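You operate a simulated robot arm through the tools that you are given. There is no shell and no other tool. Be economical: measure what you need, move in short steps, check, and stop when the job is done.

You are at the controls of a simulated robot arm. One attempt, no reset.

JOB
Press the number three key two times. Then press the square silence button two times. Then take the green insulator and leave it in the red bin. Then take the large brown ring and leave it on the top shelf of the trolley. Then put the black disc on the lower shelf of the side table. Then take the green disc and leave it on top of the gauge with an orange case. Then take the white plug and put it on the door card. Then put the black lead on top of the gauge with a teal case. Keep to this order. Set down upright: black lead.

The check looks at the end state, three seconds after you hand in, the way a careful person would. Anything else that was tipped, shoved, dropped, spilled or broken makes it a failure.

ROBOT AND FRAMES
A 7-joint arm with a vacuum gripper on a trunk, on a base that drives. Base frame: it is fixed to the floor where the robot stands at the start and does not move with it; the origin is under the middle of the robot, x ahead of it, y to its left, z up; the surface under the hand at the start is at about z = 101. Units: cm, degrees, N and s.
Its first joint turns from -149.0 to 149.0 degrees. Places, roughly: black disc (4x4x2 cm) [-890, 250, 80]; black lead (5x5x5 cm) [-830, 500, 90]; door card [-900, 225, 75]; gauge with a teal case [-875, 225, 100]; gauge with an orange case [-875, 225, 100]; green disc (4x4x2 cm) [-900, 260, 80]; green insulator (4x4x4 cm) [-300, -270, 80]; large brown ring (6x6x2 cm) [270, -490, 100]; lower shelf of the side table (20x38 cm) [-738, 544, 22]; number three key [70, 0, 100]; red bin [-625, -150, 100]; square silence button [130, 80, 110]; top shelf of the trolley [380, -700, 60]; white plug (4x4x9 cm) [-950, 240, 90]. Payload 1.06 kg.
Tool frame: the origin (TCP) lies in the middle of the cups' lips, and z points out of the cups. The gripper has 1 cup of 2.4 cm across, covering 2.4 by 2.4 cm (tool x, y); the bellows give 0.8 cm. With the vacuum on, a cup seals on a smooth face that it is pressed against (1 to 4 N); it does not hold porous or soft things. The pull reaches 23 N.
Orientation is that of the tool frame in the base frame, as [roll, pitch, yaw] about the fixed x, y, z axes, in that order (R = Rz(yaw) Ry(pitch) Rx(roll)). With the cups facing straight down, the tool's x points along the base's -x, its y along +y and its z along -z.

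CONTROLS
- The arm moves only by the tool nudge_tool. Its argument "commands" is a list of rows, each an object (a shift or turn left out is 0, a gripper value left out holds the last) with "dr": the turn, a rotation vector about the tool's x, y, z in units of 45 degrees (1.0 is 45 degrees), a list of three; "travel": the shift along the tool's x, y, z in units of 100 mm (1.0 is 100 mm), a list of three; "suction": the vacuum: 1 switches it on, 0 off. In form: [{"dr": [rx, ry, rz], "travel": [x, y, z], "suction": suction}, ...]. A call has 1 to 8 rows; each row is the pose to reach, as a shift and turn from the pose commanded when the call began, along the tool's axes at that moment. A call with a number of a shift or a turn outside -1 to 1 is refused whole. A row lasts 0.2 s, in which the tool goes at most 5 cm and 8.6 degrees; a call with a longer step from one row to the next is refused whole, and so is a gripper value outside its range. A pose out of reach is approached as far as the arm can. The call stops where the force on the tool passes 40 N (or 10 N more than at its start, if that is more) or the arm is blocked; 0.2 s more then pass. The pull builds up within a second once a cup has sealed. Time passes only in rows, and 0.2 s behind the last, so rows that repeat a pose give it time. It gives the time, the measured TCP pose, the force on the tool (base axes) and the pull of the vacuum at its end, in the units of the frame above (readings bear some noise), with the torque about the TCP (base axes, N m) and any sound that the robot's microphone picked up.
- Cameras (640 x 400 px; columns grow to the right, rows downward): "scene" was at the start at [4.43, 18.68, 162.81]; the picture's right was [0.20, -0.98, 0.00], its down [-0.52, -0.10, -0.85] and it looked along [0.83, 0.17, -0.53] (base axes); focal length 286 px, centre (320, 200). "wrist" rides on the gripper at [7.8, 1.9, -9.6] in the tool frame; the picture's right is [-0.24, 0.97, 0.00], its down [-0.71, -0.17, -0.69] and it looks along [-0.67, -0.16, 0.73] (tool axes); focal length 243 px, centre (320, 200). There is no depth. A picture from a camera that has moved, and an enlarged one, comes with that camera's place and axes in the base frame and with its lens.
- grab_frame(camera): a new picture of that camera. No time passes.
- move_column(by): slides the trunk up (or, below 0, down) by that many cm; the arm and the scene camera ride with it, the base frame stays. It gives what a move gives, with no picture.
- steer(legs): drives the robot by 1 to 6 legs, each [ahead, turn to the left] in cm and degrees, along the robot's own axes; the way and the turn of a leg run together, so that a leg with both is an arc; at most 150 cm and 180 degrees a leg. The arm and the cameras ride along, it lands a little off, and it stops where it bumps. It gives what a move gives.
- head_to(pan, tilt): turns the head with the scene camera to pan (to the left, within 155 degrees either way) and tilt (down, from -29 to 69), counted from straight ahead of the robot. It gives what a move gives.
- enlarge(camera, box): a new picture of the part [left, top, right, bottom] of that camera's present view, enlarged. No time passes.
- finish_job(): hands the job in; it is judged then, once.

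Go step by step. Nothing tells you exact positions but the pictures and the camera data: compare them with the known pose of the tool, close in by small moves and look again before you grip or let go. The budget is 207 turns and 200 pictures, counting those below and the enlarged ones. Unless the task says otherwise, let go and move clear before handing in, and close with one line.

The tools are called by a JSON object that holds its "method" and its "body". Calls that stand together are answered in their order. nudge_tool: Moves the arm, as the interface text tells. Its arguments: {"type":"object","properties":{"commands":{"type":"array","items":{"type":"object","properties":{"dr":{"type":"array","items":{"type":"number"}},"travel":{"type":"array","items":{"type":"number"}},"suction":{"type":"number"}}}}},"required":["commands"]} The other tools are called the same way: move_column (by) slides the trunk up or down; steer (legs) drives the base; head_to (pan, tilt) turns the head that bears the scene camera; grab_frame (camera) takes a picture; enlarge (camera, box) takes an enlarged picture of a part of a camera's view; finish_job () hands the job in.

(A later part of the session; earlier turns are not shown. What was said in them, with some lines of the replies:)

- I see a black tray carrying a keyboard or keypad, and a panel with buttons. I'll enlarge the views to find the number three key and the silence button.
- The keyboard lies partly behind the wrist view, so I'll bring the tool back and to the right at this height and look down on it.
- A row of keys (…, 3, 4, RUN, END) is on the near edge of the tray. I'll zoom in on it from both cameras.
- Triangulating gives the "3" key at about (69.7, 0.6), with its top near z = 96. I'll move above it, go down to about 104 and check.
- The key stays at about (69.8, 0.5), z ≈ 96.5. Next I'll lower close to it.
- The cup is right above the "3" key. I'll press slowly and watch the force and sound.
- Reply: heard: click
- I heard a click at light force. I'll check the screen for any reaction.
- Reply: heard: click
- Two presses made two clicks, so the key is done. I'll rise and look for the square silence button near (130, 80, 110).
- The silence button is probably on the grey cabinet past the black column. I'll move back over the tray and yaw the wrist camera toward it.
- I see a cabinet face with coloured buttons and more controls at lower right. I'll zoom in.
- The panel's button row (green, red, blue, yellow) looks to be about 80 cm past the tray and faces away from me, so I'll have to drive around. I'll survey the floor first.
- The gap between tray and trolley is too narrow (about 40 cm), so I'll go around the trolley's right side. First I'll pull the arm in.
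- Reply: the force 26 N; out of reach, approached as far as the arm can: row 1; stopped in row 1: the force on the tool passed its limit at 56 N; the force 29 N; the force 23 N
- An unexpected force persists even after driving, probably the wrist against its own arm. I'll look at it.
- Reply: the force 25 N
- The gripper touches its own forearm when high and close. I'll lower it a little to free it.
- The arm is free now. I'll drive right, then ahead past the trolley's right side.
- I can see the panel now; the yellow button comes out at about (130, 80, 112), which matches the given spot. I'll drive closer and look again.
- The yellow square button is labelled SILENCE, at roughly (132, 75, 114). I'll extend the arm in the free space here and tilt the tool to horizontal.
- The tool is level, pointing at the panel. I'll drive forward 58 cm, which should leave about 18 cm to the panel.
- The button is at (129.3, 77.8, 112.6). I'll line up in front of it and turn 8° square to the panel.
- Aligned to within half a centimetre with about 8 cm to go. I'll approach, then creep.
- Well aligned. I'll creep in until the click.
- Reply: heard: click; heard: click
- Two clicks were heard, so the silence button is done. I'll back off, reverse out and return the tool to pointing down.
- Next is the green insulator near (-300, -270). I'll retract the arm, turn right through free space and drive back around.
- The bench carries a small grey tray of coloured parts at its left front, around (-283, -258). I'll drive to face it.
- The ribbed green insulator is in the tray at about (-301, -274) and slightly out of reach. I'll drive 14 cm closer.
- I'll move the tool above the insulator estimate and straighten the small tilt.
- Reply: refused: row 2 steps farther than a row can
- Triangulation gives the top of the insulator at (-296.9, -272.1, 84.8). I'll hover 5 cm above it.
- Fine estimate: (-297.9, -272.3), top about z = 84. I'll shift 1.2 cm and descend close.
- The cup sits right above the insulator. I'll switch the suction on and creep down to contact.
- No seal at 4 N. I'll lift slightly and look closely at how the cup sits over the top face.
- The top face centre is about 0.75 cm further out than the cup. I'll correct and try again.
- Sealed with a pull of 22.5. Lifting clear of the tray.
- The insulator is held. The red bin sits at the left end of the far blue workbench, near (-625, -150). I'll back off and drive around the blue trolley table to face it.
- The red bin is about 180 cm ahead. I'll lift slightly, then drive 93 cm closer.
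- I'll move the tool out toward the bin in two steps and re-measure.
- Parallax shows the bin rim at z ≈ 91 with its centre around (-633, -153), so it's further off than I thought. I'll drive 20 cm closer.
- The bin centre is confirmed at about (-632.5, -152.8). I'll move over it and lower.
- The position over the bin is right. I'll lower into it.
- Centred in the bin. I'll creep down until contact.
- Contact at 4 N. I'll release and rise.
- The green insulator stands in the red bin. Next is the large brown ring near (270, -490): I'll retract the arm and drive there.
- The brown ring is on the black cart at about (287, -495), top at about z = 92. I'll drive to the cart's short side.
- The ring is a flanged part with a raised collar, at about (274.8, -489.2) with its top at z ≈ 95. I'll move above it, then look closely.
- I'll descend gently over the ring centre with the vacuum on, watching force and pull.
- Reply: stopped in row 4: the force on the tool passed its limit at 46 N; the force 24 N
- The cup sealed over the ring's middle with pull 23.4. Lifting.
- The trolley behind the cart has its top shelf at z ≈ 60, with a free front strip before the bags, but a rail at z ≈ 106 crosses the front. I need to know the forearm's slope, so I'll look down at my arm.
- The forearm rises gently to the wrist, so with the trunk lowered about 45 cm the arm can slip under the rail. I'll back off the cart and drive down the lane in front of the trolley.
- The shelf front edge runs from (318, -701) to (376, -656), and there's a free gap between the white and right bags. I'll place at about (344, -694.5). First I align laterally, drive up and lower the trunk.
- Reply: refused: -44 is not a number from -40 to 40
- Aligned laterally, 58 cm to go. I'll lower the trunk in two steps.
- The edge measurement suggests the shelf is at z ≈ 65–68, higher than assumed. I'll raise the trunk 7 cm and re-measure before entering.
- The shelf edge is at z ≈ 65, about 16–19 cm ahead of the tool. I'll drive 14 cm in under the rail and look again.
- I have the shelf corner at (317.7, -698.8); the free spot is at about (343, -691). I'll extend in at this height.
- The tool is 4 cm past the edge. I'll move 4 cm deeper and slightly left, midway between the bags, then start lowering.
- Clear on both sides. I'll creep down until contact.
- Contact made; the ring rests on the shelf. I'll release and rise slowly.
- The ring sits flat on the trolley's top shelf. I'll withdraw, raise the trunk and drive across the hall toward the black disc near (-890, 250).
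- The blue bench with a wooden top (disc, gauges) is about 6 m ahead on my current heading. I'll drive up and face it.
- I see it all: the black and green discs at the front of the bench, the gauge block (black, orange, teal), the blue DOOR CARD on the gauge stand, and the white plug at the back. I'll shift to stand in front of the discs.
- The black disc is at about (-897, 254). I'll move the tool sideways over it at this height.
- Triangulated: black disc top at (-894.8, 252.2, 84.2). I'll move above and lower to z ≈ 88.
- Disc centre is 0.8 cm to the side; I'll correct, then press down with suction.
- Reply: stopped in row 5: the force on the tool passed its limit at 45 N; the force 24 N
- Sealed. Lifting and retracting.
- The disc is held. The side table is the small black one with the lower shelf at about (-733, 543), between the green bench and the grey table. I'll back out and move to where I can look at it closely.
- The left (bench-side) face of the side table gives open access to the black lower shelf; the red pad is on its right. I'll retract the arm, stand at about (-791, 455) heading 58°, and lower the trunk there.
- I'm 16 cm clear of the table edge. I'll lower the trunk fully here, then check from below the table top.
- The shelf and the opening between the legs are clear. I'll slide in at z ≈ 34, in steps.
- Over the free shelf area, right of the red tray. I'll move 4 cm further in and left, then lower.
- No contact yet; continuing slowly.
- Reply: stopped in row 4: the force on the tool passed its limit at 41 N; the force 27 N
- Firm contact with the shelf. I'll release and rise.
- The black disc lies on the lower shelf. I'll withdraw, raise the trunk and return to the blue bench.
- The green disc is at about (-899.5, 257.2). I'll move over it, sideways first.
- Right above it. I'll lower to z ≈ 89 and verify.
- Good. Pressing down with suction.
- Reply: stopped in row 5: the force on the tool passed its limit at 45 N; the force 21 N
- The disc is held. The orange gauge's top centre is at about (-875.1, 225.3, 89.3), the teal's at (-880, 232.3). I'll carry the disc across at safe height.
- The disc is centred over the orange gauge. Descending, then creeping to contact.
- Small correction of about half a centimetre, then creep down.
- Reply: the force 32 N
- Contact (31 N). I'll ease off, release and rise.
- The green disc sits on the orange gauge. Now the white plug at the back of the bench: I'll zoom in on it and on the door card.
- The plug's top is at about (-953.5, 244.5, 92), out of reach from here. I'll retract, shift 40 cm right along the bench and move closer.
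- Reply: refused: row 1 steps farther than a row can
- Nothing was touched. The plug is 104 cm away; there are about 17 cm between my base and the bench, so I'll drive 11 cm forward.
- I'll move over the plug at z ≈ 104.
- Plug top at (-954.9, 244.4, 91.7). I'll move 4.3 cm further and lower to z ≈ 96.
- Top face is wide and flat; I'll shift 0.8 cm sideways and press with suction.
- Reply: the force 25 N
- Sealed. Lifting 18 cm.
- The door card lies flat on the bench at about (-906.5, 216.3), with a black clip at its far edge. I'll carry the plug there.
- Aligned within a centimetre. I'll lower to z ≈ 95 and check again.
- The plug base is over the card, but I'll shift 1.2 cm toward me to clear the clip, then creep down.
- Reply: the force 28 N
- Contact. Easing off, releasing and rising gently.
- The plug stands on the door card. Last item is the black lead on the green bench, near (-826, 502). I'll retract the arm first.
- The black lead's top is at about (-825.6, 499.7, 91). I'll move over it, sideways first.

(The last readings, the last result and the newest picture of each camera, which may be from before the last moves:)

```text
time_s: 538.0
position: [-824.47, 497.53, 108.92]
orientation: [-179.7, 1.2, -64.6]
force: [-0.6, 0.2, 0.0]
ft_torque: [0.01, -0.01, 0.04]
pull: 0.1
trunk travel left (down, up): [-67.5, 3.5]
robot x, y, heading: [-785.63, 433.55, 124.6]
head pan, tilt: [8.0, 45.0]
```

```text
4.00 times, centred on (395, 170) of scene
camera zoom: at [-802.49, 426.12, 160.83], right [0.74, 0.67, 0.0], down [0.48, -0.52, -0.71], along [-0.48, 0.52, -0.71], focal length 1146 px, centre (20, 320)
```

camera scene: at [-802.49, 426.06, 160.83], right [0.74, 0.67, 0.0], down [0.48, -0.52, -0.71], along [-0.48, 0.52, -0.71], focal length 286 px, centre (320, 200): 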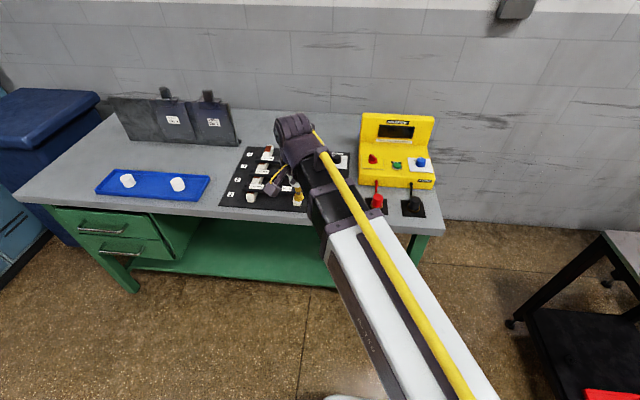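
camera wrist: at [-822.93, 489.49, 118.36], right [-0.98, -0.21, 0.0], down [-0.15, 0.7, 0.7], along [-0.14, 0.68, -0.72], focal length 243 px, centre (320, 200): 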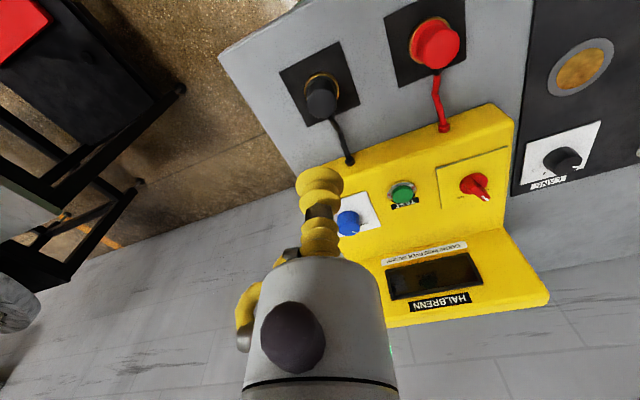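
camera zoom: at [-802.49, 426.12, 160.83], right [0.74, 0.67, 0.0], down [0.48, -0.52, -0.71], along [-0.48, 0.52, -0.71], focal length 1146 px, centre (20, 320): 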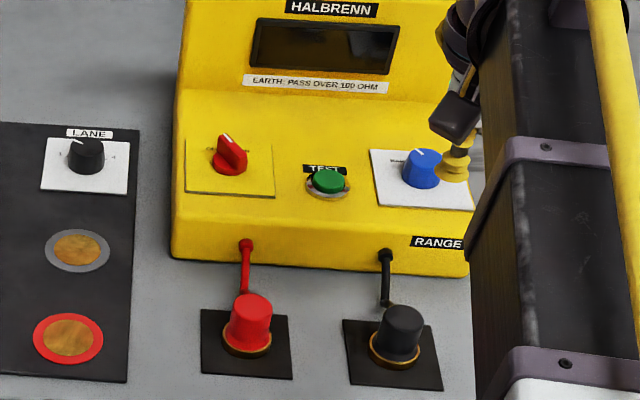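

I'll move 2.6 cm further and lower to z ≈ 96, then check.

{"method": "nudge_tool", "body": {"commands": [{"travel": [-0.26, -0.02, 0.2]}, {"travel": [-0.26, -0.02, 0.65]}, {"travel": [-0.26, -0.02, 1]}]}}

{"method": "nudge_tool", "body": {"commands": [{"travel": [0, 0, 0.3]}]}}

{"method": "enlarge", "body": {"camera": "wrist", "box": [240, 60, 400, 180]}}

```text
time_s: 538.8
position: [-825.28, 500.16, 98.78]
orientation: [-179.8, 1.1, -64.5]
force: [0.3, 0.2, -0.5]
ft_torque: [-0.01, 0.01, -0.02]
pull: 0.2
trunk travel left (down, up): [-67.5, 3.5]
robot x, y, heading: [-785.55, 433.46, 124.6]
head pan, tilt: [8.0, 45.0]
```

```text
time_s: 539.2
position: [-825.33, 500.06, 95.87]
orientation: [-179.8, 1.1, -64.5]
force: [1.2, -0.2, -0.1]
ft_torque: [-0.03, -0.01, -0.05]
pull: 0.1
trunk travel left (down, up): [-67.5, 3.5]
robot x, y, heading: [-785.64, 433.49, 124.7]
head pan, tilt: [8.0, 45.0]
```

```text
3.33 times, centred on (320, 120) of wrist
camera zoom: at [-823.75, 492.1, 105.31], right [-0.98, -0.21, 0.0], down [-0.15, 0.7, 0.7], along [-0.14, 0.68, -0.71], focal length 809 px, centre (320, 467)
```

zoom: 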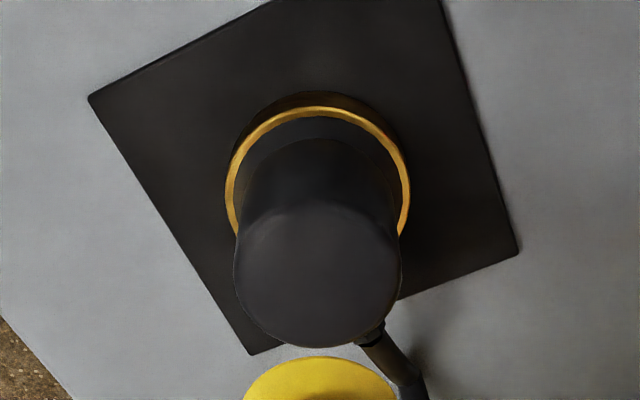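

Centred to half a centimetre. Correcting and pressing with suction.

{"method": "nudge_tool", "body": {"commands": [{"travel": [-0.05, -0.02, 0.2], "suction": 1}, {"travel": [-0.05, -0.02, 0.38]}, {"travel": [-0.05, -0.02, 0.45]}, {"travel": [-0.05, -0.02, 0.5]}, {"travel": [-0.05, -0.02, 0.54]}, {"travel": [-0.05, -0.02, 0.54]}]}}

```text
time_s: 540.6
position: [-825.57, 500.67, 90.67]
orientation: [-179.7, 1.2, -64.5]
force: [-3.7, 6.9, 16.7]
ft_torque: [-0.09, -0.04, 0.01]
pull: 22.7
trunk travel left (down, up): [-67.5, 3.5]
robot x, y, heading: [-785.51, 433.88, 124.3]
head pan, tilt: [8.0, 45.0]
```

Sealed. I'll lift slowly and watch for any cable pull.

{"method": "nudge_tool", "body": {"commands": [{"travel": [0, 0, -0.1]}, {"travel": [0, 0, -0.25]}, {"travel": [0, 0, -0.4]}, {"travel": [0, 0, -0.4]}]}}

{"method": "enlarge", "body": {"camera": "scene", "box": [340, 120, 450, 220]}}

{"method": "grab_frame", "body": {"camera": "wrist"}}

```text
time_s: 541.6
position: [-825.68, 500.66, 94.58]
orientation: [-179.8, 1.1, -64.5]
force: [0.1, -0.8, -1.2]
ft_torque: [0.02, -0.01, 0.0]
pull: 22.4
trunk travel left (down, up): [-67.5, 3.5]
robot x, y, heading: [-785.75, 433.54, 124.4]
head pan, tilt: [8.0, 45.0]
```

```text
4.00 times, centred on (395, 170) of scene
camera zoom: at [-802.48, 426.06, 160.82], right [0.74, 0.67, 0.0], down [0.48, -0.52, -0.71], along [-0.48, 0.52, -0.71], focal length 1146 px, centre (20, 320)
```

zoom: 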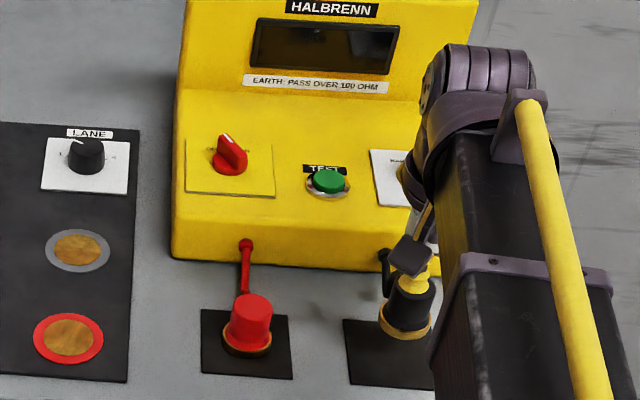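

```text
31 pictures are left
camera wrist: at [-823.97, 492.68, 104.03], right [-0.98, -0.21, 0.0], down [-0.15, 0.7, 0.7], along [-0.14, 0.68, -0.71], focal length 243 px, centre (320, 200)
```

wrist: 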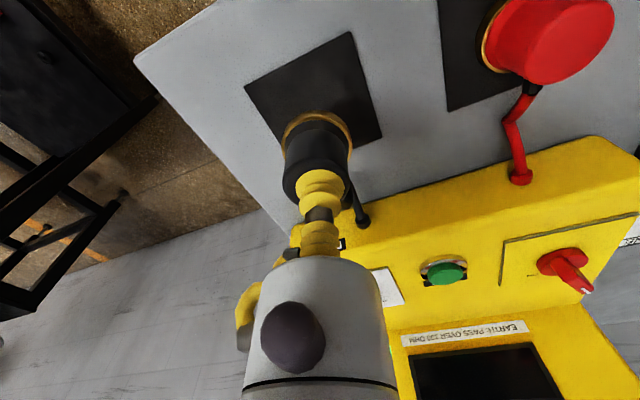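

It lifts freely; the cable does not hold it. I'll raise, retract and drive back to the gauge bench.

{"method": "nudge_tool", "body": {"commands": [{"travel": [0, 0, -0.45]}, {"travel": [0, 0, -0.9]}, {"travel": [0.2, 0, -1]}]}}

{"method": "nudge_tool", "body": {"commands": [{"travel": [0.45, 0, -0.1]}, {"travel": [0.9, 0, -0.3]}, {"travel": [1, 0, -0.5]}]}}

{"method": "nudge_tool", "body": {"commands": [{"travel": [0.4, 0, 0]}]}}

{"method": "grab_frame", "body": {"camera": "wrist"}}

```text
time_s: 542.4
position: [-824.59, 498.7, 104.6]
orientation: [-179.8, 1.0, -64.5]
force: [-0.3, 0.2, -0.6]
ft_torque: [0.0, 0.03, 0.0]
pull: 23.3
trunk travel left (down, up): [-67.5, 3.5]
robot x, y, heading: [-785.69, 433.88, 124.3]
head pan, tilt: [8.0, 45.0]
```

```text
time_s: 543.2
position: [-820.37, 489.53, 109.52]
orientation: [-179.8, 1.0, -64.5]
force: [0.0, 0.8, -0.7]
ft_torque: [-0.02, 0.02, 0.03]
pull: 23.0
trunk travel left (down, up): [-67.5, 3.5]
robot x, y, heading: [-785.67, 433.42, 124.4]
head pan, tilt: [8.0, 45.0]
```

```text
time_s: 543.6
position: [-818.65, 485.8, 109.32]
orientation: [-179.8, 1.1, -64.6]
force: [-0.4, -0.3, -2.6]
ft_torque: [0.0, 0.01, -0.01]
pull: 22.8
trunk travel left (down, up): [-67.5, 3.5]
robot x, y, heading: [-785.75, 433.52, 124.4]
head pan, tilt: [8.0, 45.0]
```

```text
30 pictures are left
camera wrist: at [-817.03, 477.84, 118.87], right [-0.98, -0.21, 0.0], down [-0.15, 0.7, 0.7], along [-0.14, 0.68, -0.71], focal length 243 px, centre (320, 200)
```

wrist: 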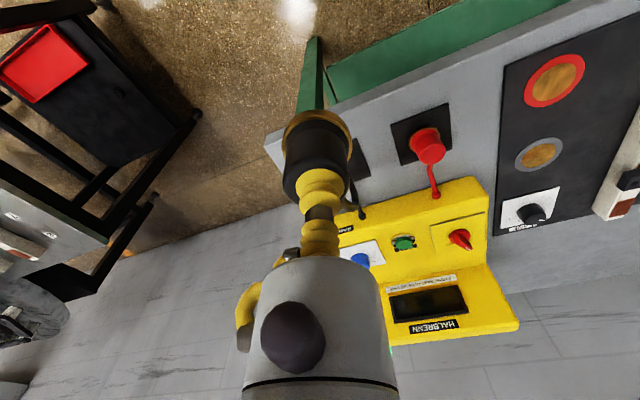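

Held well. Driving back to the stand in front of the gauges.

{"method": "steer", "body": {"legs": [[-8, 0], [0, 141], [122, 0], [0, -48.5], [30, 0]]}}

{"method": "head_to", "body": {"pan": 5, "tilt": 45}}

{"method": "grab_frame", "body": {"camera": "scene"}}

{"method": "grab_frame", "body": {"camera": "wrist"}}

```text
time_s: 560.1
position: [-864.38, 250.44, 109.38]
orientation: [-179.7, 1.1, 28.3]
force: [-0.2, 0.2, -1.3]
ft_torque: [-0.01, -0.01, -0.02]
pull: 22.5
trunk travel left (down, up): [-67.5, 3.5]
robot x, y, heading: [-813.06, 286.02, -142.8]
head pan, tilt: [8.0, 45.0]
```

```text
time_s: 560.8
position: [-864.37, 250.58, 109.36]
orientation: [-179.8, 1.1, 28.3]
force: [-0.3, -1.0, -1.4]
ft_torque: [-0.04, 0.0, -0.02]
pull: 22.9
trunk travel left (down, up): [-67.5, 3.5]
robot x, y, heading: [-813.55, 286.2, -142.7]
head pan, tilt: [5.0, 45.0]
```

```text
29 pictures are left
camera scene: at [-805.59, 269.78, 160.82], right [-0.67, 0.74, 0.0], down [0.52, 0.48, -0.71], along [-0.52, -0.48, -0.71], focal length 286 px, centre (320, 200)
```

scene: 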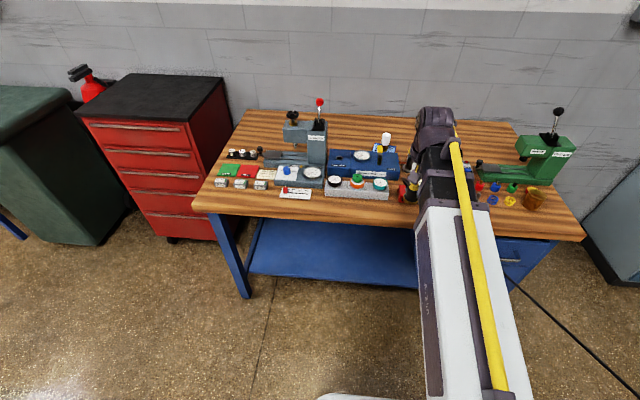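

```text
28 pictures are left
camera wrist: at [-856.41, 252.65, 118.85], right [0.25, -0.97, 0.0], down [-0.69, -0.18, 0.7], along [-0.68, -0.18, -0.71], focal length 243 px, centre (320, 200)
```

wrist: 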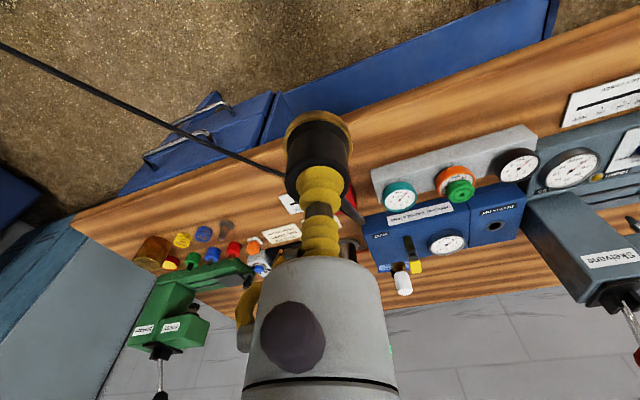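

The teal gauge is at (-880.3, 232.4); a thin cord trails from the lead but doesn't pull. I'll move over the gauge.

{"method": "nudge_tool", "body": {"commands": [{"travel": [-0.4, 0.15, 0]}, {"travel": [-0.8, 0.3, 0]}, {"travel": [-1, 0.37, 0]}]}}

{"method": "nudge_tool", "body": {"commands": [{"travel": [-0.4, 0.15, 0]}, {"travel": [-0.8, 0.3, 0]}, {"travel": [-1, 0.37, 0.1]}, {"travel": [-1, 0.37, 0.4]}]}}

{"method": "nudge_tool", "body": {"commands": [{"travel": [-0.25, 0.1, 0.1]}, {"travel": [-0.25, 0.1, 0.4]}]}}

{"method": "grab_frame", "body": {"camera": "wrist"}}

{"method": "enlarge", "body": {"camera": "scene", "box": [300, 120, 440, 220]}}

```text
time_s: 561.6
position: [-871.24, 242.55, 109.38]
orientation: [-179.9, 1.1, 28.2]
force: [-0.4, 0.1, -1.7]
ft_torque: [-0.01, 0.0, 0.01]
pull: 22.7
trunk travel left (down, up): [-67.5, 3.5]
robot x, y, heading: [-813.3, 286.19, -142.8]
head pan, tilt: [5.0, 45.0]
```

```text
time_s: 562.6
position: [-878.68, 234.53, 105.63]
orientation: [-179.8, 1.0, 28.3]
force: [-0.6, 1.0, -2.0]
ft_torque: [-0.01, 0.02, 0.01]
pull: 22.7
trunk travel left (down, up): [-67.5, 3.5]
robot x, y, heading: [-813.4, 286.46, -142.7]
head pan, tilt: [5.0, 45.0]
```

```text
time_s: 563.2
position: [-880.57, 232.42, 101.78]
orientation: [-179.7, 1.1, 28.3]
force: [-0.3, 0.1, -2.7]
ft_torque: [0.04, -0.01, 0.0]
pull: 22.7
trunk travel left (down, up): [-67.5, 3.5]
robot x, y, heading: [-813.37, 286.21, -142.9]
head pan, tilt: [5.0, 45.0]
```

```text
27 pictures are left
camera wrist: at [-872.63, 234.6, 111.26], right [0.25, -0.97, 0.0], down [-0.69, -0.18, 0.7], along [-0.68, -0.18, -0.71], focal length 243 px, centre (320, 200)
```

wrist: 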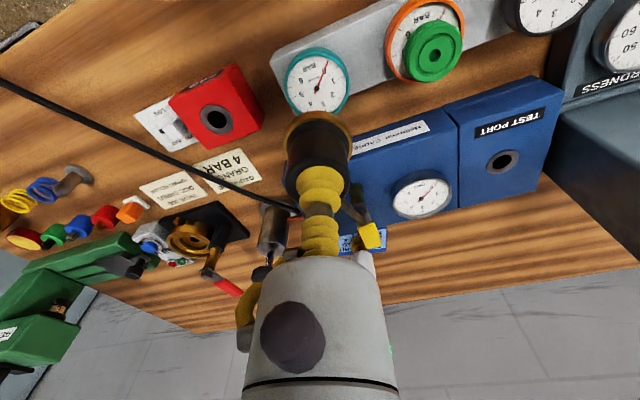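

```text
4.00 times, centred on (370, 170) of scene
camera zoom: at [-805.62, 269.75, 160.82], right [-0.67, 0.74, 0.0], down [0.52, 0.48, -0.71], along [-0.52, -0.47, -0.71], focal length 1146 px, centre (120, 320)
```

zoom: 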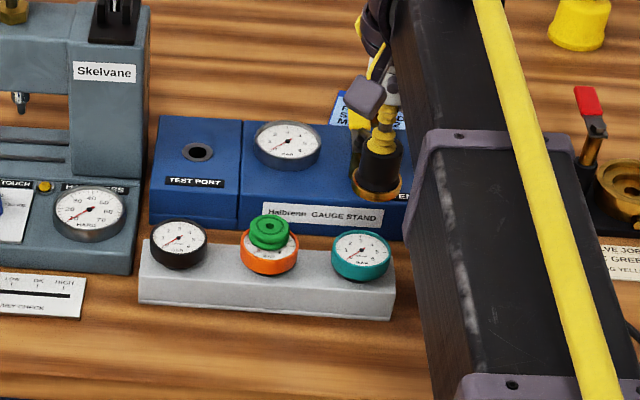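

Aligned to 0.7 cm. I'll correct and lower to z ≈ 97.

{"method": "nudge_tool", "body": {"commands": [{"travel": [0.07, -0.01, 0.1]}, {"travel": [0.07, -0.01, 0.3]}, {"travel": [0.07, -0.01, 0.5]}, {"travel": [0.07, -0.01, 0.5]}]}}

{"method": "enlarge", "body": {"camera": "wrist", "box": [220, 40, 420, 190]}}

{"method": "enlarge", "body": {"camera": "scene", "box": [350, 140, 430, 200]}}

```text
time_s: 564.2
position: [-879.84, 233.02, 96.74]
orientation: [-179.8, 1.1, 28.3]
force: [-0.1, 0.1, -2.2]
ft_torque: [0.02, 0.01, -0.04]
pull: 22.6
trunk travel left (down, up): [-67.5, 3.5]
robot x, y, heading: [-813.69, 286.28, -142.6]
head pan, tilt: [5.0, 45.0]
```

```text
2.67 times, centred on (320, 115) of wrist
camera zoom: at [-872.03, 235.02, 106.22], right [0.25, -0.97, 0.0], down [-0.69, -0.18, 0.7], along [-0.68, -0.18, -0.71], focal length 647 px, centre (320, 427)
```

zoom: 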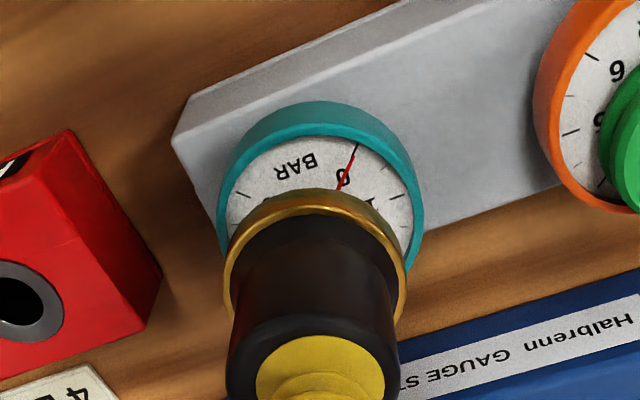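

```text
6.67 times, centred on (390, 170) of scene
camera zoom: at [-805.6, 269.77, 160.82], right [-0.67, 0.74, 0.0], down [0.52, 0.48, -0.71], along [-0.52, -0.48, -0.71], focal length 1910 px, centre (-147, 400)
```

zoom: 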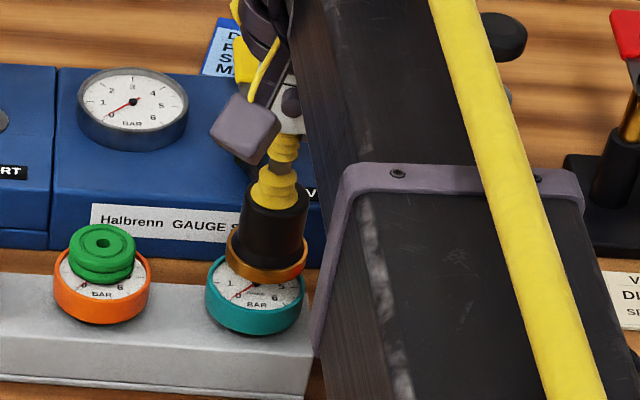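

Nearly concentric. A slight trim, then creep to contact.

{"method": "nudge_tool", "body": {"commands": [{"travel": [-0.03, 0.015, 0.0]}, {"travel": [-0.03, 0.015, 0.12]}, {"travel": [-0.03, 0.015, 0.2]}, {"travel": [-0.03, 0.015, 0.25]}]}}

```text
time_s: 565.2
position: [-880.03, 232.57, 94.54]
orientation: [-179.9, 1.3, 28.2]
force: [-2.8, -3.4, 21.2]
ft_torque: [-0.03, -0.02, -0.02]
pull: 22.9
trunk travel left (down, up): [-67.5, 3.5]
robot x, y, heading: [-813.5, 286.32, -143.0]
head pan, tilt: [5.0, 45.0]
```

Contact. A quick check before letting go.

{"method": "enlarge", "body": {"camera": "scene", "box": [350, 150, 430, 200]}}

{"method": "enlarge", "body": {"camera": "wrist", "box": [220, 60, 420, 200]}}

```text
8.00 times, centred on (390, 175) of scene
camera zoom: at [-805.41, 269.91, 160.86], right [-0.67, 0.74, 0.0], down [0.52, 0.47, -0.71], along [-0.52, -0.48, -0.71], focal length 2292 px, centre (-240, 400)
```

zoom: 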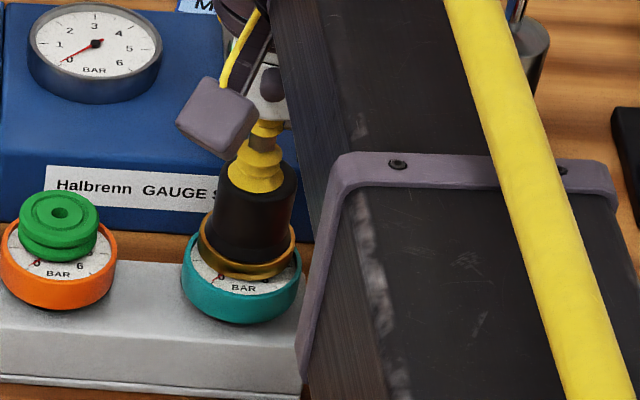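

```text
2.86 times, centred on (320, 130) of wrist
camera zoom: at [-872.09, 234.75, 103.96], right [0.25, -0.97, 0.0], down [-0.69, -0.18, 0.7], along [-0.68, -0.18, -0.71], focal length 693 px, centre (320, 400)
```

zoom: 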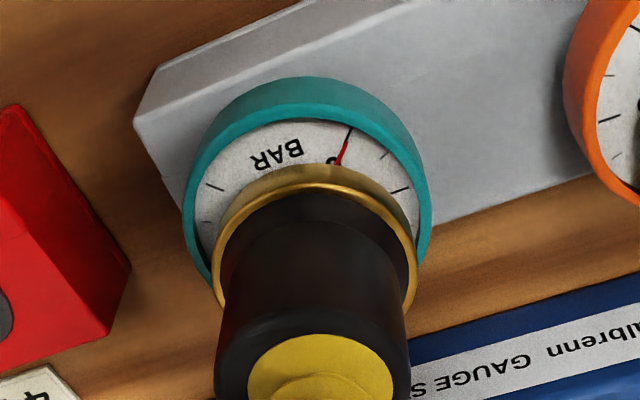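

The lead sits about 0.9 cm too far back. I'll lift it half a centimetre, shift it toward me and set it down again.

{"method": "nudge_tool", "body": {"commands": [{"travel": [0, 0, -0.1]}, {"travel": [0.04, 0.01, -0.1]}, {"travel": [0.085, 0.02, -0.1]}, {"travel": [0.085, 0.02, -0.05]}, {"travel": [0.085, 0.02, 0.0]}, {"travel": [0.085, 0.02, 0.0]}]}}

{"method": "enlarge", "body": {"camera": "scene", "box": [350, 150, 430, 200]}}

```text
time_s: 566.6
position: [-879.14, 232.86, 94.36]
orientation: [-179.8, 1.3, 28.3]
force: [-3.0, -1.5, 21.6]
ft_torque: [0.01, 0.03, 0.0]
pull: 22.7
trunk travel left (down, up): [-67.5, 3.5]
robot x, y, heading: [-814.05, 286.22, -142.6]
head pan, tilt: [5.0, 45.0]
```

```text
8.00 times, centred on (390, 175) of scene
camera zoom: at [-805.41, 269.93, 160.86], right [-0.67, 0.74, 0.0], down [0.52, 0.47, -0.71], along [-0.52, -0.48, -0.71], focal length 2292 px, centre (-240, 400)
```

zoom: 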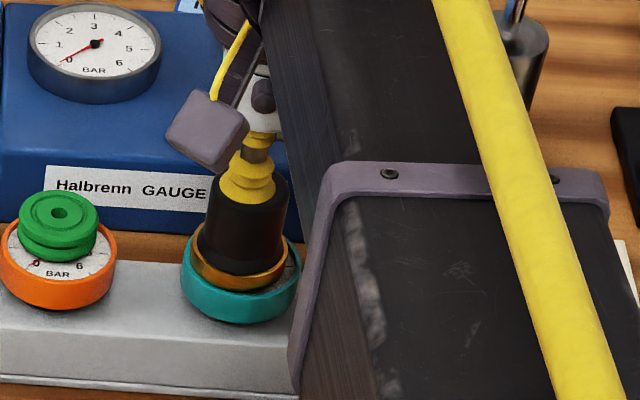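

Now well centred. Easing off, releasing and rising.

{"method": "nudge_tool", "body": {"commands": [{"travel": [0, 0, -0.02]}, {"travel": [0, 0, -0.03], "suction": 0}, {"travel": [0, 0, -0.03]}, {"travel": [0, 0, -0.03]}, {"travel": [0, 0, -0.06]}, {"travel": [0, 0, -0.2]}, {"travel": [0, 0, -0.6]}, {"travel": [0, 0, -1]}]}}

{"method": "enlarge", "body": {"camera": "scene", "box": [300, 120, 440, 220]}}

{"method": "grab_frame", "body": {"camera": "wrist"}}

```text
time_s: 568.4
position: [-878.91, 233.13, 104.47]
orientation: [-179.8, 1.1, 28.4]
force: [0.0, 0.9, -0.5]
ft_torque: [0.0, 0.02, -0.02]
pull: 0.0
trunk travel left (down, up): [-67.5, 3.5]
robot x, y, heading: [-813.73, 286.35, -142.7]
head pan, tilt: [5.0, 45.0]
```

```text
4.00 times, centred on (370, 170) of scene
camera zoom: at [-805.57, 269.8, 160.82], right [-0.67, 0.74, 0.0], down [0.52, 0.48, -0.71], along [-0.52, -0.48, -0.71], focal length 1146 px, centre (120, 320)
```

zoom: 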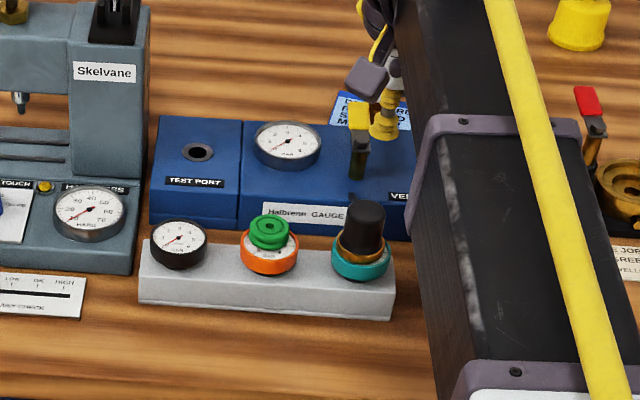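

```text
19 pictures are left
camera wrist: at [-871.07, 235.36, 113.83], right [0.25, -0.97, 0.0], down [-0.69, -0.18, 0.7], along [-0.68, -0.18, -0.71], focal length 243 px, centre (320, 200)
```

wrist: 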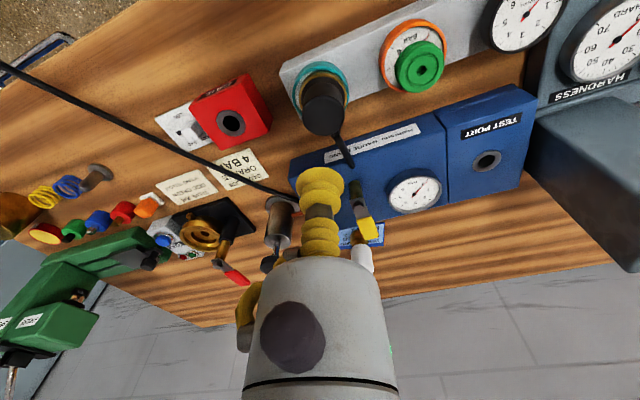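

The lead stands upright on the teal gauge and the green disc sits on the orange one. I'll rise and retract clear.

{"method": "nudge_tool", "body": {"commands": [{"travel": [0, 0, -0.4]}, {"travel": [0.2, 0, -0.6]}, {"travel": [0.6, 0, -0.6]}, {"travel": [1, 0, -0.6]}]}}

{"method": "steer", "body": {"legs": [[-35, 0]]}}

{"method": "grab_frame", "body": {"camera": "scene"}}

{"method": "enlarge", "body": {"camera": "scene", "box": [280, 80, 480, 200]}}

```text
time_s: 569.4
position: [-869.87, 237.77, 109.95]
orientation: [-179.8, 1.1, 28.3]
force: [0.4, 0.1, 1.1]
ft_torque: [-0.01, 0.0, -0.03]
pull: 0.1
trunk travel left (down, up): [-67.5, 3.5]
robot x, y, heading: [-813.69, 286.17, -142.7]
head pan, tilt: [5.0, 45.0]
```

```text
time_s: 571.6
position: [-842.31, 258.66, 110.03]
orientation: [-179.7, 1.1, 28.4]
force: [0.0, 0.0, -0.6]
ft_torque: [0.02, 0.03, 0.0]
pull: 0.1
trunk travel left (down, up): [-67.5, 3.5]
robot x, y, heading: [-785.55, 307.0, -143.0]
head pan, tilt: [5.0, 45.0]
```

```text
18 pictures are left
camera scene: at [-777.81, 290.9, 160.82], right [-0.67, 0.74, 0.0], down [0.52, 0.48, -0.71], along [-0.52, -0.48, -0.71], focal length 286 px, centre (320, 200)
```

scene: 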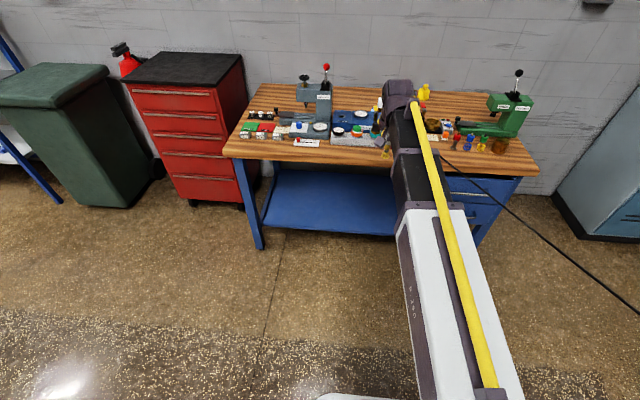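

```text
3.20 times, centred on (380, 140) of scene
camera zoom: at [-777.81, 290.9, 160.82], right [-0.67, 0.74, 0.0], down [0.52, 0.48, -0.71], along [-0.52, -0.48, -0.71], focal length 917 px, centre (128, 392)
```

zoom: 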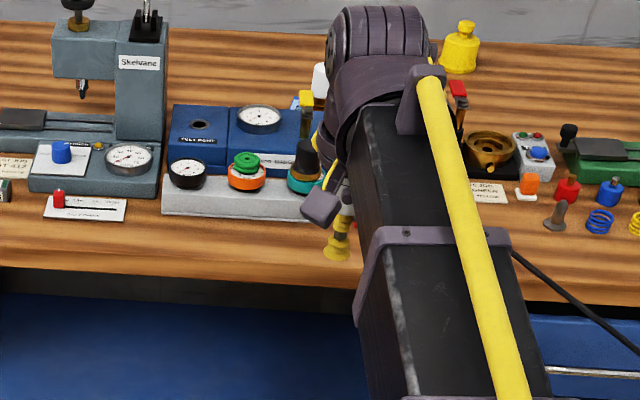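

Everything stands where it should: lead on the teal gauge, disc on the orange gauge, plug on the card. The tool is clear, so I'm handing in.

{"method": "finish_job", "body": {}}

```text
The job is handed in.
```

I carried out all eight steps in order and handed the job in; the result of the check hasn't come back to me. The number three key and the silence button each clicked twice. Every item is in its place, with the black lead upright on the teal gauge, its cord still running back to the yellow tester.
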